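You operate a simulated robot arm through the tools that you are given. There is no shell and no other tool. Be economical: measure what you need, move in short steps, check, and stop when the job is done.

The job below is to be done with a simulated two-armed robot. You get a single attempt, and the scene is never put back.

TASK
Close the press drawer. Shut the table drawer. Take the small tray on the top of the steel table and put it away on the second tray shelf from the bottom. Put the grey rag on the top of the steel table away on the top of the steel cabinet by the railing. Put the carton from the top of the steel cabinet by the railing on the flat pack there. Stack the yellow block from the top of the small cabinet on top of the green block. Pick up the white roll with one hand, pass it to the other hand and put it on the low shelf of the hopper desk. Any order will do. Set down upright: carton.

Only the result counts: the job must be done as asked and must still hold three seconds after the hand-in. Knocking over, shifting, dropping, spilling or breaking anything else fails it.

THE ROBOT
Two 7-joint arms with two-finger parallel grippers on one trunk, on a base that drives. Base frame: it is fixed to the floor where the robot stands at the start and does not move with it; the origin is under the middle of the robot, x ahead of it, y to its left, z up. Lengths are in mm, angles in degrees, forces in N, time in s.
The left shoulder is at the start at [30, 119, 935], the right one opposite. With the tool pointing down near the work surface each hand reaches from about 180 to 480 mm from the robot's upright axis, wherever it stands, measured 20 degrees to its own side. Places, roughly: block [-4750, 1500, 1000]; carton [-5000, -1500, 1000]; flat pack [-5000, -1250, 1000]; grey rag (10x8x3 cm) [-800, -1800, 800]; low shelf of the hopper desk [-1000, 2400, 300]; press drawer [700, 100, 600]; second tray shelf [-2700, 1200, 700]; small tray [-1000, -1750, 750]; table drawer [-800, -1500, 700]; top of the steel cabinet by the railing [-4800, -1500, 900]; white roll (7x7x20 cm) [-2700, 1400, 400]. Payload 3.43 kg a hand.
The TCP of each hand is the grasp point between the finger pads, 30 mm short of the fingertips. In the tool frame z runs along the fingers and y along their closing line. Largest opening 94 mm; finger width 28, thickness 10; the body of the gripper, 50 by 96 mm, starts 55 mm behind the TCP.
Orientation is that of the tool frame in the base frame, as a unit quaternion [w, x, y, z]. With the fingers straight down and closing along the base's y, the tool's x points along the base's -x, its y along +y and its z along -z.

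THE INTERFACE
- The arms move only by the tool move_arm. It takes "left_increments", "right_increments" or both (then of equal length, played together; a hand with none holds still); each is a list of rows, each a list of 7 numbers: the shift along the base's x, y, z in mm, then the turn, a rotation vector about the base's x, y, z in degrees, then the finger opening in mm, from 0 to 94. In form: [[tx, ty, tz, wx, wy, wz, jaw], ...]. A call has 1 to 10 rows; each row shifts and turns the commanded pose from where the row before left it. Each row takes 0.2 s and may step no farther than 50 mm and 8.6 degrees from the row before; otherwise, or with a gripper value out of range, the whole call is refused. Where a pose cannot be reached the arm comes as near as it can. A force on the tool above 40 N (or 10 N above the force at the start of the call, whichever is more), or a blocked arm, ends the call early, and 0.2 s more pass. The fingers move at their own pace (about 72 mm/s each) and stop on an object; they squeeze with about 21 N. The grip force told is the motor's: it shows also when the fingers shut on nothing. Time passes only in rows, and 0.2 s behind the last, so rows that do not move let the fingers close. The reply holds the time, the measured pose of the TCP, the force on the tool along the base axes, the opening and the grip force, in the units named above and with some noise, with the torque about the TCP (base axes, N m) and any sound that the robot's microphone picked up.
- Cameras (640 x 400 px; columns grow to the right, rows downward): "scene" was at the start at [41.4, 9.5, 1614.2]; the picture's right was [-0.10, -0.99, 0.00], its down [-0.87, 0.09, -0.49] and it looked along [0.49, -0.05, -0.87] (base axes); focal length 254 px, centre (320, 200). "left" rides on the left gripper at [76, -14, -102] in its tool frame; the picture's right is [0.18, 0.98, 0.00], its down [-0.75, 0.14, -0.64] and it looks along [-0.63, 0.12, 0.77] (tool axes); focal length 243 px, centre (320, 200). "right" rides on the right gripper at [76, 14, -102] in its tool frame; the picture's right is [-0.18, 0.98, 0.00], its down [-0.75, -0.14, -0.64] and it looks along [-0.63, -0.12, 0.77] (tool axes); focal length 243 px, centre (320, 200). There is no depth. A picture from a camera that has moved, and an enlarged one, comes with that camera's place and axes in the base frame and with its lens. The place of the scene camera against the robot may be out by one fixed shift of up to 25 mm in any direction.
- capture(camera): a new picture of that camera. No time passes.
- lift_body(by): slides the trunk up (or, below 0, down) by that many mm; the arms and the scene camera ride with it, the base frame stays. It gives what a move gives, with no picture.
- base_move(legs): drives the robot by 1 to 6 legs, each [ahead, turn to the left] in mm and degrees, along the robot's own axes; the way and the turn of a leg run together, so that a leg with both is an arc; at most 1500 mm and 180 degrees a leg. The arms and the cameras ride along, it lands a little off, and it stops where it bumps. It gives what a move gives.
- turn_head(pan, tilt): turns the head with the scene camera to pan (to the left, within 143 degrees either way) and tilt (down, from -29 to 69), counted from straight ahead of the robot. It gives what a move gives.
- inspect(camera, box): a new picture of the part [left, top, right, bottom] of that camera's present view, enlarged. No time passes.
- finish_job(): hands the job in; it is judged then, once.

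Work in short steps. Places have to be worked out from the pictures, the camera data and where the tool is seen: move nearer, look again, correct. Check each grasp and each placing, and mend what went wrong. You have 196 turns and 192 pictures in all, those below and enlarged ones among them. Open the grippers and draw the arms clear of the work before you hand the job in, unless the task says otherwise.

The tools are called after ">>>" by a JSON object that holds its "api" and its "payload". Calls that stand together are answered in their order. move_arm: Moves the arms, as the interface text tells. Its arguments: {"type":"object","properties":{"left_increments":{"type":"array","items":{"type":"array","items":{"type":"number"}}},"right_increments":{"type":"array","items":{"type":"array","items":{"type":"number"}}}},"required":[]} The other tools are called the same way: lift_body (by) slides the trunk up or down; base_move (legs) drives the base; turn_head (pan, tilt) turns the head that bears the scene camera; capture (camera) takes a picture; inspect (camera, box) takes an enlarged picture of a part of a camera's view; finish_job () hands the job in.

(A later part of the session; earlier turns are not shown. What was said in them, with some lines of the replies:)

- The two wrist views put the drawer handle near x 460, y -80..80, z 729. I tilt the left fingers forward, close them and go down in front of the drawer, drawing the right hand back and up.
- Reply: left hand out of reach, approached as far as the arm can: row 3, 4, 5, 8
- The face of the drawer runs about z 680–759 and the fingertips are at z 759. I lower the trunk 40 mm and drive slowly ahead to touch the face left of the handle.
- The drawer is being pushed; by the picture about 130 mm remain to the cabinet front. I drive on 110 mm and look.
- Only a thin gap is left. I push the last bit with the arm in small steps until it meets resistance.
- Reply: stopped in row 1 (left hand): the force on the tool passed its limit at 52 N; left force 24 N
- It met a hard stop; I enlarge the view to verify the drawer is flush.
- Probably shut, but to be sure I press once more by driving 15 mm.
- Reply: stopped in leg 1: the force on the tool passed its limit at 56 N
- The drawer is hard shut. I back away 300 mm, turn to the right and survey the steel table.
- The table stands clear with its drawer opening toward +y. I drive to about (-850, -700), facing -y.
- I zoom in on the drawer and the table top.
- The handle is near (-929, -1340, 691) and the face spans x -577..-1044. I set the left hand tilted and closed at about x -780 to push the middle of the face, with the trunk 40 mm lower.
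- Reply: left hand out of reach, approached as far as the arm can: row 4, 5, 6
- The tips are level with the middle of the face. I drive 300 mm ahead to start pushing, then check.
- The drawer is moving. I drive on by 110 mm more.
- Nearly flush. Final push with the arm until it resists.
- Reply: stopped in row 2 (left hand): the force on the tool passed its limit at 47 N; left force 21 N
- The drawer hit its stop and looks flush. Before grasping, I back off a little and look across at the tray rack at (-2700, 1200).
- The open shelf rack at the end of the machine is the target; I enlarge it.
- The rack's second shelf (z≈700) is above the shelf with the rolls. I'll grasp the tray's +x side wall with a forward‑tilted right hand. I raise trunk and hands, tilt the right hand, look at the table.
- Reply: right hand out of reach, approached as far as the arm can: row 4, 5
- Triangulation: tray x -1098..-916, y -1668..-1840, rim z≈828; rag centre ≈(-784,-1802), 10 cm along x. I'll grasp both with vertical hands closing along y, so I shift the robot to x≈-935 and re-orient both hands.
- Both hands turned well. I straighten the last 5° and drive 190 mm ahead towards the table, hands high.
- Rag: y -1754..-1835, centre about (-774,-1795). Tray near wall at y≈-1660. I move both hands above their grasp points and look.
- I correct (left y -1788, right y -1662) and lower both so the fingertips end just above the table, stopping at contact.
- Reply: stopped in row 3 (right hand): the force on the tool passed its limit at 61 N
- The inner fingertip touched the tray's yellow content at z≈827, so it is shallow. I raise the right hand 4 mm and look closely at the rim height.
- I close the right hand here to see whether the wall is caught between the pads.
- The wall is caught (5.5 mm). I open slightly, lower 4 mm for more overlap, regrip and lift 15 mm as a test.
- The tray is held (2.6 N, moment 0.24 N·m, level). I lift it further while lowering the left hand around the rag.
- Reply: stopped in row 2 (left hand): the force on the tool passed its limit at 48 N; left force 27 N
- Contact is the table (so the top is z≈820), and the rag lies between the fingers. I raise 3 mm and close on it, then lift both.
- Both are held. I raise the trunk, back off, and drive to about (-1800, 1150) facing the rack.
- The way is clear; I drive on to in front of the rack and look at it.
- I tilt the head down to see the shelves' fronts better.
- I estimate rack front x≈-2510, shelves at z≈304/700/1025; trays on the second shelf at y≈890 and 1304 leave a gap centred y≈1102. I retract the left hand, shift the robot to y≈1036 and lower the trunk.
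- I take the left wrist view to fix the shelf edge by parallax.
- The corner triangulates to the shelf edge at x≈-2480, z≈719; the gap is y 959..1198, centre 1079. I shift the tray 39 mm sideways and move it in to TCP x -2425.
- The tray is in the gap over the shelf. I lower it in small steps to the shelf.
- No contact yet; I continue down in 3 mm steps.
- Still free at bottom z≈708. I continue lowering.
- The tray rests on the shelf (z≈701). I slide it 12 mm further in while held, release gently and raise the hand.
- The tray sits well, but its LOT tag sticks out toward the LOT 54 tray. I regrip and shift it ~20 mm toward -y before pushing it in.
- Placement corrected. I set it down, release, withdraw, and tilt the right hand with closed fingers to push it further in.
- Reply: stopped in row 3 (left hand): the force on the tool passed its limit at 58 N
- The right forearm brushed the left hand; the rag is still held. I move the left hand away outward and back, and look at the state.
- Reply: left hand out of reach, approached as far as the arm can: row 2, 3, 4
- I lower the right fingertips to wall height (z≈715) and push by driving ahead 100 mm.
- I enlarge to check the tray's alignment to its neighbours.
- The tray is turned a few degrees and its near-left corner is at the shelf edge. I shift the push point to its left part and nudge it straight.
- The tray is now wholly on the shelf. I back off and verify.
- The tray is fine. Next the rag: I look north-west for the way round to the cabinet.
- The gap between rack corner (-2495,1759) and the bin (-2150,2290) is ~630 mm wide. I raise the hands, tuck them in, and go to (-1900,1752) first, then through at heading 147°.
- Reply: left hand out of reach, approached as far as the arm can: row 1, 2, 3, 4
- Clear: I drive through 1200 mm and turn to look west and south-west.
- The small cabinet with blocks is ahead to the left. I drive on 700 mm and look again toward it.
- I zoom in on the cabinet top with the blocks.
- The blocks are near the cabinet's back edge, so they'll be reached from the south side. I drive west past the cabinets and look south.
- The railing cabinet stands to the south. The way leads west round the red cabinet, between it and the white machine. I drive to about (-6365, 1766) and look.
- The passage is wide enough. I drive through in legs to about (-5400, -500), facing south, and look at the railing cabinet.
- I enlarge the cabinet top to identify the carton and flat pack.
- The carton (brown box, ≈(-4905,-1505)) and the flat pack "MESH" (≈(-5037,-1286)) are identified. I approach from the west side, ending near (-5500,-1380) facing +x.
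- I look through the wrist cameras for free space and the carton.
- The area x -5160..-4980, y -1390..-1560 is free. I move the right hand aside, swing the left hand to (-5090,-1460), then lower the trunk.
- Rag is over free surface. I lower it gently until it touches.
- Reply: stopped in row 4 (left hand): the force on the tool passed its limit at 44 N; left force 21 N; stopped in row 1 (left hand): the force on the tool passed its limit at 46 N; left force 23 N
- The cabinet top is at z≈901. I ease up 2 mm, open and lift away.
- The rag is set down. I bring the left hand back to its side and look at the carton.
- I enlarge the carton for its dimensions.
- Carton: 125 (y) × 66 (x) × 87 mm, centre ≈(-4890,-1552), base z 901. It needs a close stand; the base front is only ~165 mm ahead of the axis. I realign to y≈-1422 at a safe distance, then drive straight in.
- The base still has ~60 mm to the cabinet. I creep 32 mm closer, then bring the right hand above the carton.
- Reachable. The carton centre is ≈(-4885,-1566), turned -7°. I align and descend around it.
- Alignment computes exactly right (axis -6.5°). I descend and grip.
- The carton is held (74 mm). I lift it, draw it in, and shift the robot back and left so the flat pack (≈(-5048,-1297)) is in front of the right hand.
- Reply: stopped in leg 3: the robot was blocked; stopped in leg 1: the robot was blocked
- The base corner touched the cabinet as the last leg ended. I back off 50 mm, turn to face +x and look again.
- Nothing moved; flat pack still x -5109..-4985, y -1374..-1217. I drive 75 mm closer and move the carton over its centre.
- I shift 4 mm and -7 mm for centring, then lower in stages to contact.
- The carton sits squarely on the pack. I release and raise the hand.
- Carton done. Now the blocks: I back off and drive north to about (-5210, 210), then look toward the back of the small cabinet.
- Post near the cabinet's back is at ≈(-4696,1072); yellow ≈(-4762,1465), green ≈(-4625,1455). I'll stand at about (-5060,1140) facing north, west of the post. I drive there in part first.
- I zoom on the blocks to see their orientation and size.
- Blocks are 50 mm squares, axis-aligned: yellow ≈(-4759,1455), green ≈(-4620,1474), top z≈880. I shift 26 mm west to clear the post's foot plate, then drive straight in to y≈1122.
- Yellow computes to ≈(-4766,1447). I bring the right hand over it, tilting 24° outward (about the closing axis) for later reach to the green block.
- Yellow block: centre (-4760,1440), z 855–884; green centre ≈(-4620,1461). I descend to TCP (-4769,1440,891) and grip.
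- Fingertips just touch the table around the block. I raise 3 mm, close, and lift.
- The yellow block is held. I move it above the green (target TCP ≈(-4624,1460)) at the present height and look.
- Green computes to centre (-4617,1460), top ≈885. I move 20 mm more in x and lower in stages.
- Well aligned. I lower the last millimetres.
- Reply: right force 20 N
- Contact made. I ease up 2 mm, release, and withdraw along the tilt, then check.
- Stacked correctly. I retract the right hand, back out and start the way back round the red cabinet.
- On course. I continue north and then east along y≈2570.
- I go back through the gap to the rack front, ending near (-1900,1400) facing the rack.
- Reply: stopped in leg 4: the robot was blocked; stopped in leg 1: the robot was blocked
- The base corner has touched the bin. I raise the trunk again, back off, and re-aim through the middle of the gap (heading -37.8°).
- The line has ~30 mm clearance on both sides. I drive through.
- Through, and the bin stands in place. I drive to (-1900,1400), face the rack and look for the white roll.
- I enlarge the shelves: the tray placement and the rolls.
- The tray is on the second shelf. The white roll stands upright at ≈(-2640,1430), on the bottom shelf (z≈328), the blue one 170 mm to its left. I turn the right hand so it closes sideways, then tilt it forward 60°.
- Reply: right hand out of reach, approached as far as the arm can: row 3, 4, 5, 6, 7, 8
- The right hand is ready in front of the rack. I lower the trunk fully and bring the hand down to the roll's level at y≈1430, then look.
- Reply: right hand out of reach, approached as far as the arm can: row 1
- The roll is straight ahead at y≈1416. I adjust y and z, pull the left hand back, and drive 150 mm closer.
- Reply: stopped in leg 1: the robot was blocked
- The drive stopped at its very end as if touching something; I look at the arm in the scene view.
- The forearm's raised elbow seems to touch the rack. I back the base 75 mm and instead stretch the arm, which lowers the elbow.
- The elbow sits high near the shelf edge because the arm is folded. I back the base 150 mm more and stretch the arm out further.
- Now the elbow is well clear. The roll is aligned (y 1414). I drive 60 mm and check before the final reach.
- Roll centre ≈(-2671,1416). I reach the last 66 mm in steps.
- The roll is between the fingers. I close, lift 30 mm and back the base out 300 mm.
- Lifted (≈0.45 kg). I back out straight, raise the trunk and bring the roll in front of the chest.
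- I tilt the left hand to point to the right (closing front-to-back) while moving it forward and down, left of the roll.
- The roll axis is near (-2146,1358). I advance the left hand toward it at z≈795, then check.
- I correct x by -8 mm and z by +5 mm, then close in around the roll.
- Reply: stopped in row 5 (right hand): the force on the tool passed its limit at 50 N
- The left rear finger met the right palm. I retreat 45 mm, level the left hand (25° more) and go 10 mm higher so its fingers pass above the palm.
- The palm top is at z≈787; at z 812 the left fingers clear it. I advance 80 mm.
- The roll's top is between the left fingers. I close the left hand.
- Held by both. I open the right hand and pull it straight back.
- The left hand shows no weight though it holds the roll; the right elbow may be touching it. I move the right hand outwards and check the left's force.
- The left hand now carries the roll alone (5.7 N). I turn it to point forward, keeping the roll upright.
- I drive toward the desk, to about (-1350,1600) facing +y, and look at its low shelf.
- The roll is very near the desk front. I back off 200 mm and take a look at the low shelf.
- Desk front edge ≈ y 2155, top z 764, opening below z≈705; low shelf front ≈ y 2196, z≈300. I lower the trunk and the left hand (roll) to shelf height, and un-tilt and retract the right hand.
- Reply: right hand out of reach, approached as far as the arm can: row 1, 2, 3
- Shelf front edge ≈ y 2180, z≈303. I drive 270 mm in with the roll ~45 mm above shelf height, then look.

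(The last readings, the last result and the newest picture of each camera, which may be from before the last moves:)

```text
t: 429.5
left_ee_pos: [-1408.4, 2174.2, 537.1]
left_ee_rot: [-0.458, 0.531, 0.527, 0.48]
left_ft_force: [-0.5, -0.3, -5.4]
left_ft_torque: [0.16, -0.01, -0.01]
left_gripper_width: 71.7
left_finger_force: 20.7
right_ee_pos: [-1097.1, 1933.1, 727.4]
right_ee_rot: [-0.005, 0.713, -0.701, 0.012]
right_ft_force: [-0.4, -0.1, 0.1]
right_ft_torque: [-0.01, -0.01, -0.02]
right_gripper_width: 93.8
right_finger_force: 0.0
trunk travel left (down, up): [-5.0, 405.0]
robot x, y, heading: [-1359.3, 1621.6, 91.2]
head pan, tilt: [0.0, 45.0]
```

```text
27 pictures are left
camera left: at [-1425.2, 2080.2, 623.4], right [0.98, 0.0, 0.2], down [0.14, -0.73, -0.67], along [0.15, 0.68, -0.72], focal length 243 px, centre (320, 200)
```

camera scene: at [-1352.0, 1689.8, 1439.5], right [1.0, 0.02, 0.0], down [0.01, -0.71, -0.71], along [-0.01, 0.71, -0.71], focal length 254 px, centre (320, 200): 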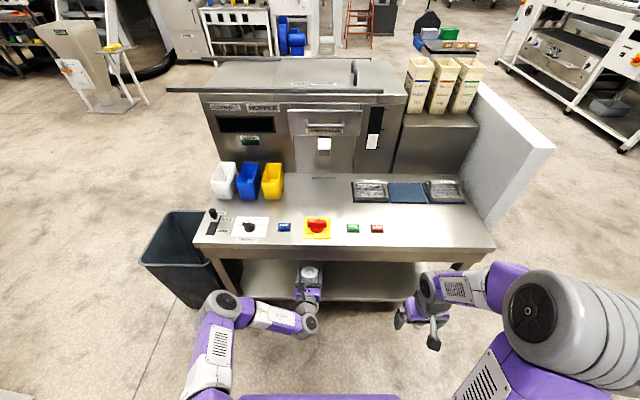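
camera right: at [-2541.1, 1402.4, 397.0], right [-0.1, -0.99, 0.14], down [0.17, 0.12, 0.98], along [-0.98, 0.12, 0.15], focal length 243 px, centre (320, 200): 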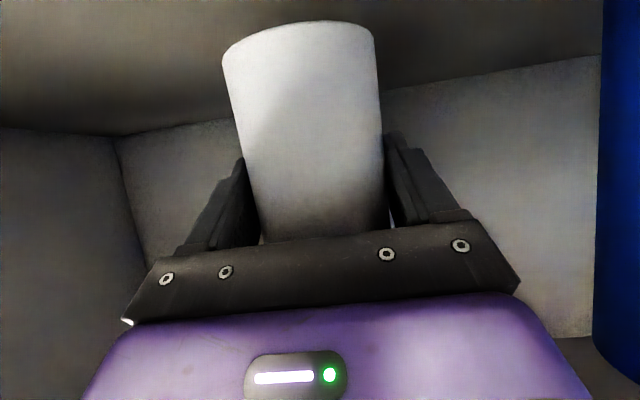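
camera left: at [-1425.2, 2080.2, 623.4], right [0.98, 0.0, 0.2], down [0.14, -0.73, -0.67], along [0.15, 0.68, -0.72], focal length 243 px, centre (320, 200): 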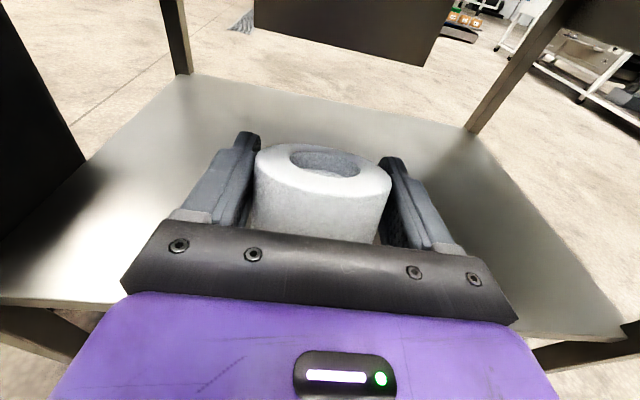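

Clear so far. I extend the left arm 105 mm further in, then lower step by step.

>>> {"api": "move_arm", "payload": {"left_increments": [[0, 20, 0, 0, 0, 0, 40], [0, 20, 0, 0, 0, 0, 40], [0, 20, 0, 0, 0, 0, 40], [0, 20, 0, 0, 0, 0, 40], [0, 25, 0, 0, 0, 0, 40], [0, 0, -10, 0, 0, 0, 40], [0, 0, -10, 0, 0, 0, 40]]}}

>>> {"api": "capture", "payload": {"camera": "scene"}}

>>> {"api": "capture", "payload": {"camera": "left"}}

```text
t: 431.1
left_ee_pos: [-1408.4, 2278.2, 516.1]
left_ee_rot: [-0.457, 0.531, 0.527, 0.481]
left_ft_force: [0.0, 0.9, -5.5]
left_ft_torque: [0.17, -0.02, -0.03]
left_gripper_width: 71.9
left_finger_force: 20.7
right_ee_pos: [-1096.4, 1932.3, 725.8]
right_ee_rot: [-0.005, 0.713, -0.701, 0.012]
right_ft_force: [0.4, -0.4, 0.2]
right_ft_torque: [0.03, 0.03, -0.02]
right_gripper_width: 94.0
right_finger_force: 0.0
trunk travel left (down, up): [-5.0, 405.0]
robot x, y, heading: [-1357.1, 1622.1, 91.1]
head pan, tilt: [0.0, 45.0]
```

```text
26 pictures are left
camera scene: at [-1352.0, 1689.6, 1439.5], right [1.0, 0.02, 0.0], down [0.01, -0.71, -0.71], along [-0.01, 0.71, -0.71], focal length 254 px, centre (320, 200)
```

scene: 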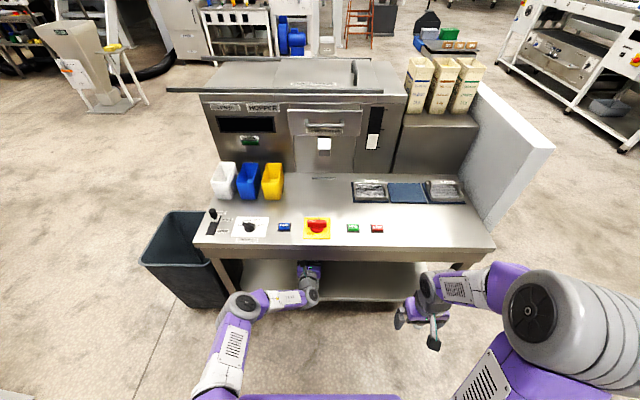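

```text
25 pictures are left
camera left: at [-1425.6, 2184.7, 603.0], right [0.98, 0.0, 0.2], down [0.14, -0.73, -0.67], along [0.15, 0.68, -0.72], focal length 243 px, centre (320, 200)
```

left: 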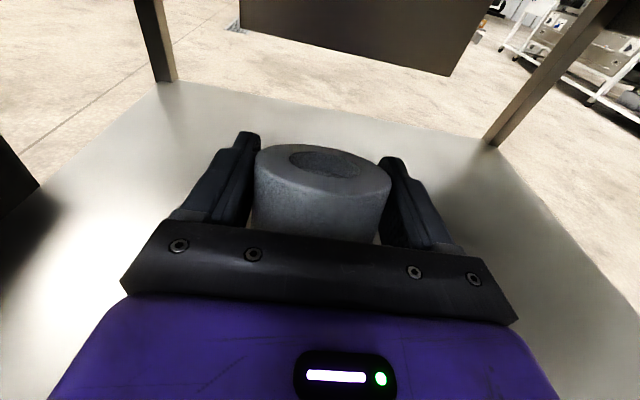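

The roll is over the shelf. I lower it in small steps to contact.

>>> {"api": "move_arm", "payload": {"left_increments": [[0, 0, -6, 0, 0, 0, 40], [0, 0, -5, 0, 0, 0, 40], [0, 0, -4, 0, 0, 0, 40]]}}

>>> {"api": "move_arm", "payload": {"left_increments": [[0, 0, -4, 0, 0, 0, 40], [0, 0, -4, 0, 0, 0, 40]]}}

>>> {"api": "move_arm", "payload": {"left_increments": [[0, 0, -4, 0, 0, 0, 40], [0, 0, -3, 0, 0, 0, 40]]}}

```text
t: 431.9
left_ee_pos: [-1407.8, 2280.4, 501.4]
left_ee_rot: [-0.458, 0.531, 0.527, 0.481]
left_ft_force: [-0.6, 1.3, -5.6]
left_ft_torque: [0.19, -0.01, 0.0]
left_gripper_width: 71.6
left_finger_force: 21.1
right_ee_pos: [-1097.2, 1932.5, 727.3]
right_ee_rot: [-0.006, 0.713, -0.701, 0.011]
right_ft_force: [0.7, -0.1, 0.5]
right_ft_torque: [-0.01, 0.04, -0.01]
right_gripper_width: 94.0
right_finger_force: 0.0
trunk travel left (down, up): [-5.0, 405.0]
robot x, y, heading: [-1358.2, 1622.3, 91.0]
head pan, tilt: [0.0, 45.0]
```

```text
t: 432.5
left_ee_pos: [-1408.0, 2277.9, 493.8]
left_ee_rot: [-0.457, 0.532, 0.528, 0.48]
left_ft_force: [-0.4, 0.5, -5.8]
left_ft_torque: [0.15, 0.0, 0.01]
left_gripper_width: 71.6
left_finger_force: 20.7
right_ee_pos: [-1095.4, 1933.6, 726.3]
right_ee_rot: [-0.006, 0.713, -0.701, 0.012]
right_ft_force: [-0.1, -0.4, 0.2]
right_ft_torque: [0.01, -0.02, -0.02]
right_gripper_width: 94.2
right_finger_force: 0.0
trunk travel left (down, up): [-5.0, 405.0]
robot x, y, heading: [-1359.7, 1620.1, 91.2]
head pan, tilt: [0.0, 45.0]
```

```text
t: 433.1
left_ee_pos: [-1408.2, 2278.9, 486.3]
left_ee_rot: [-0.457, 0.532, 0.527, 0.481]
left_ft_force: [1.0, -0.3, -5.4]
left_ft_torque: [0.13, 0.0, 0.0]
left_gripper_width: 71.3
left_finger_force: 20.6
right_ee_pos: [-1095.8, 1932.2, 726.8]
right_ee_rot: [-0.006, 0.713, -0.701, 0.011]
right_ft_force: [-0.2, -0.4, -0.5]
right_ft_torque: [-0.01, 0.01, 0.03]
right_gripper_width: 93.7
right_finger_force: 0.0
trunk travel left (down, up): [-5.0, 405.0]
robot x, y, heading: [-1358.7, 1621.5, 91.2]
head pan, tilt: [0.0, 45.0]
```

No contact yet; continuing in small steps.

>>> {"api": "move_arm", "payload": {"left_increments": [[0, 0, -3, 0, 0, 0, 40], [0, 0, -3, 0, 0, 0, 40]]}}

>>> {"api": "move_arm", "payload": {"left_increments": [[0, 0, -3, 0, 0, 0, 40], [0, 0, -3, 0, 0, 0, 40]]}}

>>> {"api": "move_arm", "payload": {"left_increments": [[0, 0, -3, 0, 0, 0, 40], [0, 0, -3, 0, 0, 0, 40]]}}

```text
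t: 433.7
left_ee_pos: [-1407.4, 2279.6, 483.3]
left_ee_rot: [-0.459, 0.53, 0.524, 0.483]
left_ft_force: [1.3, -1.2, 12.1]
left_ft_torque: [-0.47, -0.12, 0.06]
left_gripper_width: 71.8
left_finger_force: 20.9
right_ee_pos: [-1096.9, 1932.4, 728.0]
right_ee_rot: [-0.007, 0.713, -0.701, 0.011]
right_ft_force: [-0.7, -0.9, 0.0]
right_ft_torque: [-0.01, 0.01, 0.01]
right_gripper_width: 94.0
right_finger_force: 0.1
trunk travel left (down, up): [-5.0, 405.0]
robot x, y, heading: [-1355.6, 1618.1, 91.2]
head pan, tilt: [0.0, 45.0]
```

```text
t: 434.3
left_ee_pos: [-1407.3, 2277.5, 476.8]
left_ee_rot: [-0.459, 0.53, 0.525, 0.482]
left_ft_force: [0.6, 3.4, 20.0]
left_ft_torque: [0.05, -0.15, 0.03]
left_gripper_width: 71.2
left_finger_force: 21.3
right_ee_pos: [-1095.5, 1930.0, 727.8]
right_ee_rot: [-0.007, 0.713, -0.701, 0.011]
right_ft_force: [-0.9, 0.3, 0.5]
right_ft_torque: [0.03, 0.0, 0.02]
right_gripper_width: 93.8
right_finger_force: 0.1
trunk travel left (down, up): [-5.0, 405.0]
robot x, y, heading: [-1357.2, 1623.8, 90.9]
head pan, tilt: [0.0, 45.0]
```

```text
t: 434.9
left_ee_pos: [-1408.1, 2278.7, 469.7]
left_ee_rot: [-0.459, 0.53, 0.527, 0.48]
left_ft_force: [-0.4, 1.9, 19.8]
left_ft_torque: [-0.2, 0.02, -0.03]
left_gripper_width: 70.9
left_finger_force: 21.2
right_ee_pos: [-1096.4, 1930.6, 726.8]
right_ee_rot: [-0.007, 0.713, -0.701, 0.011]
right_ft_force: [0.9, 0.3, -0.1]
right_ft_torque: [-0.02, -0.01, 0.04]
right_gripper_width: 93.9
right_finger_force: 0.1
trunk travel left (down, up): [-5.0, 405.0]
robot x, y, heading: [-1355.8, 1623.0, 90.9]
head pan, tilt: [0.0, 45.0]
```

The roll stands on the shelf (20 N, hand sliding on it). I open the left hand and pull straight back out.

>>> {"api": "move_arm", "payload": {"left_increments": [[0, 0, 1, 0, 0, 0, 80], [0, 0, 0, 0, 0, 0, 94], [0, 0, 0, 0, 0, 0, 94], [0, 0, 0, 0, 0, 0, 94], [0, -15, 0, 0, 0, 0, 94], [0, -20, 0, 0, 0, 0, 94], [0, -20, 0, 0, 0, 0, 94], [0, -20, 0, 0, 0, 0, 94], [0, -20, 0, 0, 0, 0, 94]]}}

>>> {"api": "capture", "payload": {"camera": "left"}}

```text
t: 436.9
left_ee_pos: [-1407.3, 2182.7, 469.3]
left_ee_rot: [-0.458, 0.531, 0.526, 0.481]
left_ft_force: [0.3, -1.1, 1.4]
left_ft_torque: [0.02, 0.02, 0.03]
left_gripper_width: 93.9
left_finger_force: 0.0
right_ee_pos: [-1096.4, 1932.9, 726.2]
right_ee_rot: [-0.006, 0.713, -0.701, 0.011]
right_ft_force: [-0.5, -0.1, 0.3]
right_ft_torque: [-0.02, 0.0, -0.03]
right_gripper_width: 94.0
right_finger_force: 0.1
trunk travel left (down, up): [-5.0, 405.0]
robot x, y, heading: [-1356.1, 1623.0, 90.9]
head pan, tilt: [0.0, 45.0]
```

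```text
24 pictures are left
camera left: at [-1424.5, 2088.9, 556.8], right [0.98, 0.0, 0.2], down [0.14, -0.73, -0.67], along [0.15, 0.68, -0.71], focal length 243 px, centre (320, 200)
```

left: 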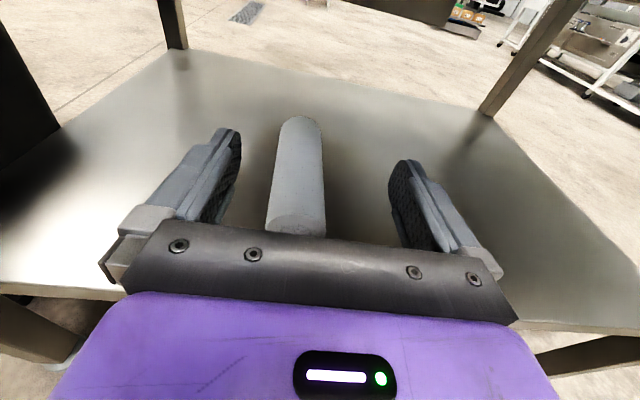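

The roll has toppled and lies lengthwise on the low shelf, which is allowed (upright was only asked for the carton). I back the robot out and check that it rests.

>>> {"api": "base_move", "payload": {"legs": [[-300, 0]]}}

>>> {"api": "capture", "payload": {"camera": "left"}}

>>> {"api": "capture", "payload": {"camera": "scene"}}

```text
t: 439.0
left_ee_pos: [-1401.5, 1880.8, 469.1]
left_ee_rot: [-0.458, 0.531, 0.526, 0.481]
left_ft_force: [0.8, -0.7, 0.7]
left_ft_torque: [0.0, -0.02, 0.03]
left_gripper_width: 94.0
left_finger_force: 0.0
right_ee_pos: [-1090.7, 1630.4, 727.0]
right_ee_rot: [-0.005, 0.713, -0.701, 0.011]
right_ft_force: [-0.4, 0.0, 0.1]
right_ft_torque: [-0.02, 0.0, -0.03]
right_gripper_width: 94.2
right_finger_force: 0.0
trunk travel left (down, up): [-5.0, 405.0]
robot x, y, heading: [-1354.9, 1320.8, 90.9]
head pan, tilt: [0.0, 45.0]
```

```text
23 pictures are left
camera left: at [-1418.6, 1787.1, 556.8], right [0.98, 0.0, 0.2], down [0.14, -0.73, -0.67], along [0.15, 0.68, -0.71], focal length 243 px, centre (320, 200)
```

left: 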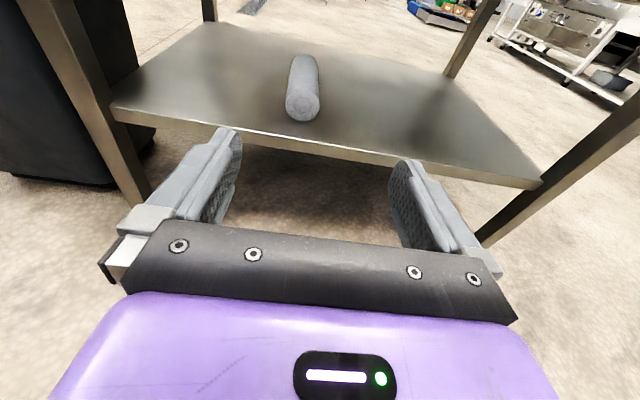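

```text
22 pictures are left
camera scene: at [-1346.5, 1386.7, 1439.6], right [1.0, 0.02, 0.0], down [0.01, -0.71, -0.71], along [-0.01, 0.71, -0.71], focal length 254 px, centre (320, 200)
```

scene: 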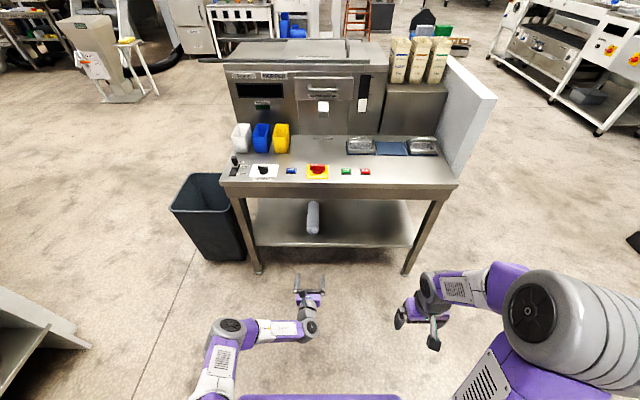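

The roll rests. As a final check I turn and look back at the two drawers.

>>> {"api": "base_move", "payload": {"legs": [[0, -90]]}}

>>> {"api": "turn_head", "payload": {"pan": -79, "tilt": 15}}

>>> {"api": "inspect", "payload": {"camera": "scene", "box": [220, 130, 420, 260]}}

>>> {"api": "turn_head", "payload": {"pan": -31, "tilt": 15}}

>>> {"api": "inspect", "payload": {"camera": "scene", "box": [220, 130, 420, 260]}}

```text
t: 443.2
left_ee_pos: [-788.9, 1359.7, 469.3]
left_ee_rot: [0.022, 0.747, -0.009, 0.664]
left_ft_force: [0.3, 0.8, 0.6]
left_ft_torque: [-0.01, 0.02, 0.02]
left_gripper_width: 93.9
left_finger_force: 0.1
right_ee_pos: [-1044.5, 1053.0, 727.7]
right_ee_rot: [-0.005, 0.0, 1.0, -0.013]
right_ft_force: [-0.5, -1.3, -0.7]
right_ft_torque: [-0.04, 0.04, 0.01]
right_gripper_width: 94.0
right_finger_force: 0.2
trunk travel left (down, up): [-5.0, 405.0]
robot x, y, heading: [-1351.0, 1319.2, 0.5]
head pan, tilt: [0.0, 45.0]
```

```text
t: 444.8
left_ee_pos: [-790.4, 1360.7, 469.3]
left_ee_rot: [0.022, 0.748, -0.01, 0.664]
left_ft_force: [-0.1, 0.9, -0.3]
left_ft_torque: [0.01, 0.02, -0.02]
left_gripper_width: 94.3
left_finger_force: 0.1
right_ee_pos: [-1045.5, 1052.7, 726.6]
right_ee_rot: [-0.004, 0.0, 1.0, -0.012]
right_ft_force: [1.4, -0.2, -0.1]
right_ft_torque: [-0.02, 0.02, 0.04]
right_gripper_width: 94.0
right_finger_force: 0.1
trunk travel left (down, up): [-5.0, 405.0]
robot x, y, heading: [-1348.4, 1319.5, 0.2]
head pan, tilt: [-79.0, 15.0]
```

```text
3.08 times, centred on (320, 195) of scene
camera zoom: at [-1357.5, 1244.0, 1486.4], right [-0.98, -0.19, 0.0], down [-0.05, 0.25, -0.97], along [0.19, -0.95, -0.26], focal length 782 px, centre (320, 215)
```

zoom: 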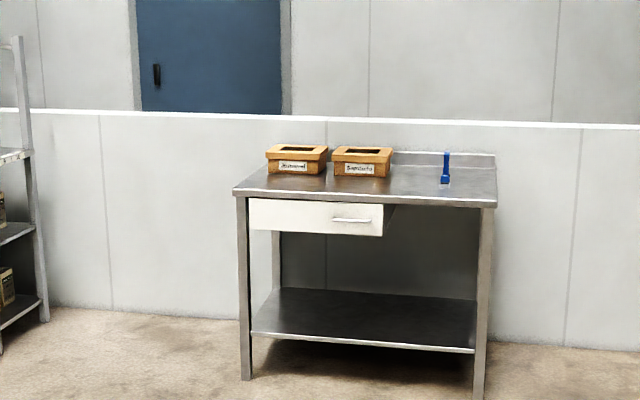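

```text
t: 445.9
left_ee_pos: [-790.7, 1360.0, 468.8]
left_ee_rot: [0.023, 0.748, -0.01, 0.664]
left_ft_force: [-0.4, -0.6, -0.4]
left_ft_torque: [0.03, -0.03, 0.01]
left_gripper_width: 93.9
left_finger_force: 0.1
right_ee_pos: [-1044.3, 1053.3, 726.8]
right_ee_rot: [-0.004, 0.0, 1.0, -0.012]
right_ft_force: [0.6, 0.6, -0.2]
right_ft_torque: [0.01, -0.01, 0.03]
right_gripper_width: 94.0
right_finger_force: 0.1
trunk travel left (down, up): [-5.0, 405.0]
robot x, y, heading: [-1354.1, 1322.2, 0.1]
head pan, tilt: [-31.0, 15.0]
```

```text
3.08 times, centred on (320, 195) of scene
camera zoom: at [-1295.5, 1287.6, 1486.4], right [-0.51, -0.86, 0.0], down [-0.22, 0.13, -0.97], along [0.83, -0.5, -0.26], focal length 782 px, centre (320, 215)
```

zoom: 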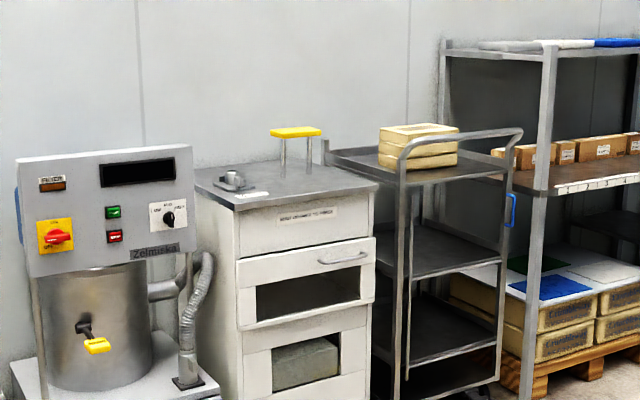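

Both drawers are shut, all items are placed, and both hands are open and clear of the work. I hand in.

>>> {"api": "finish_job", "payload": {}}

```text
The job is handed in.
```

I completed all seven parts of the job and handed it in. Three details to know:
- **White roll:** it tipped over as I released it and now lies on its side on the low shelf, at rest.
- **Small tray:** it sits slightly turned, with one corner about level with the front edge of the second shelf.
- **Contact:** the base touched the black bin and the steel cabinet once each. I saw no sign that either moved.
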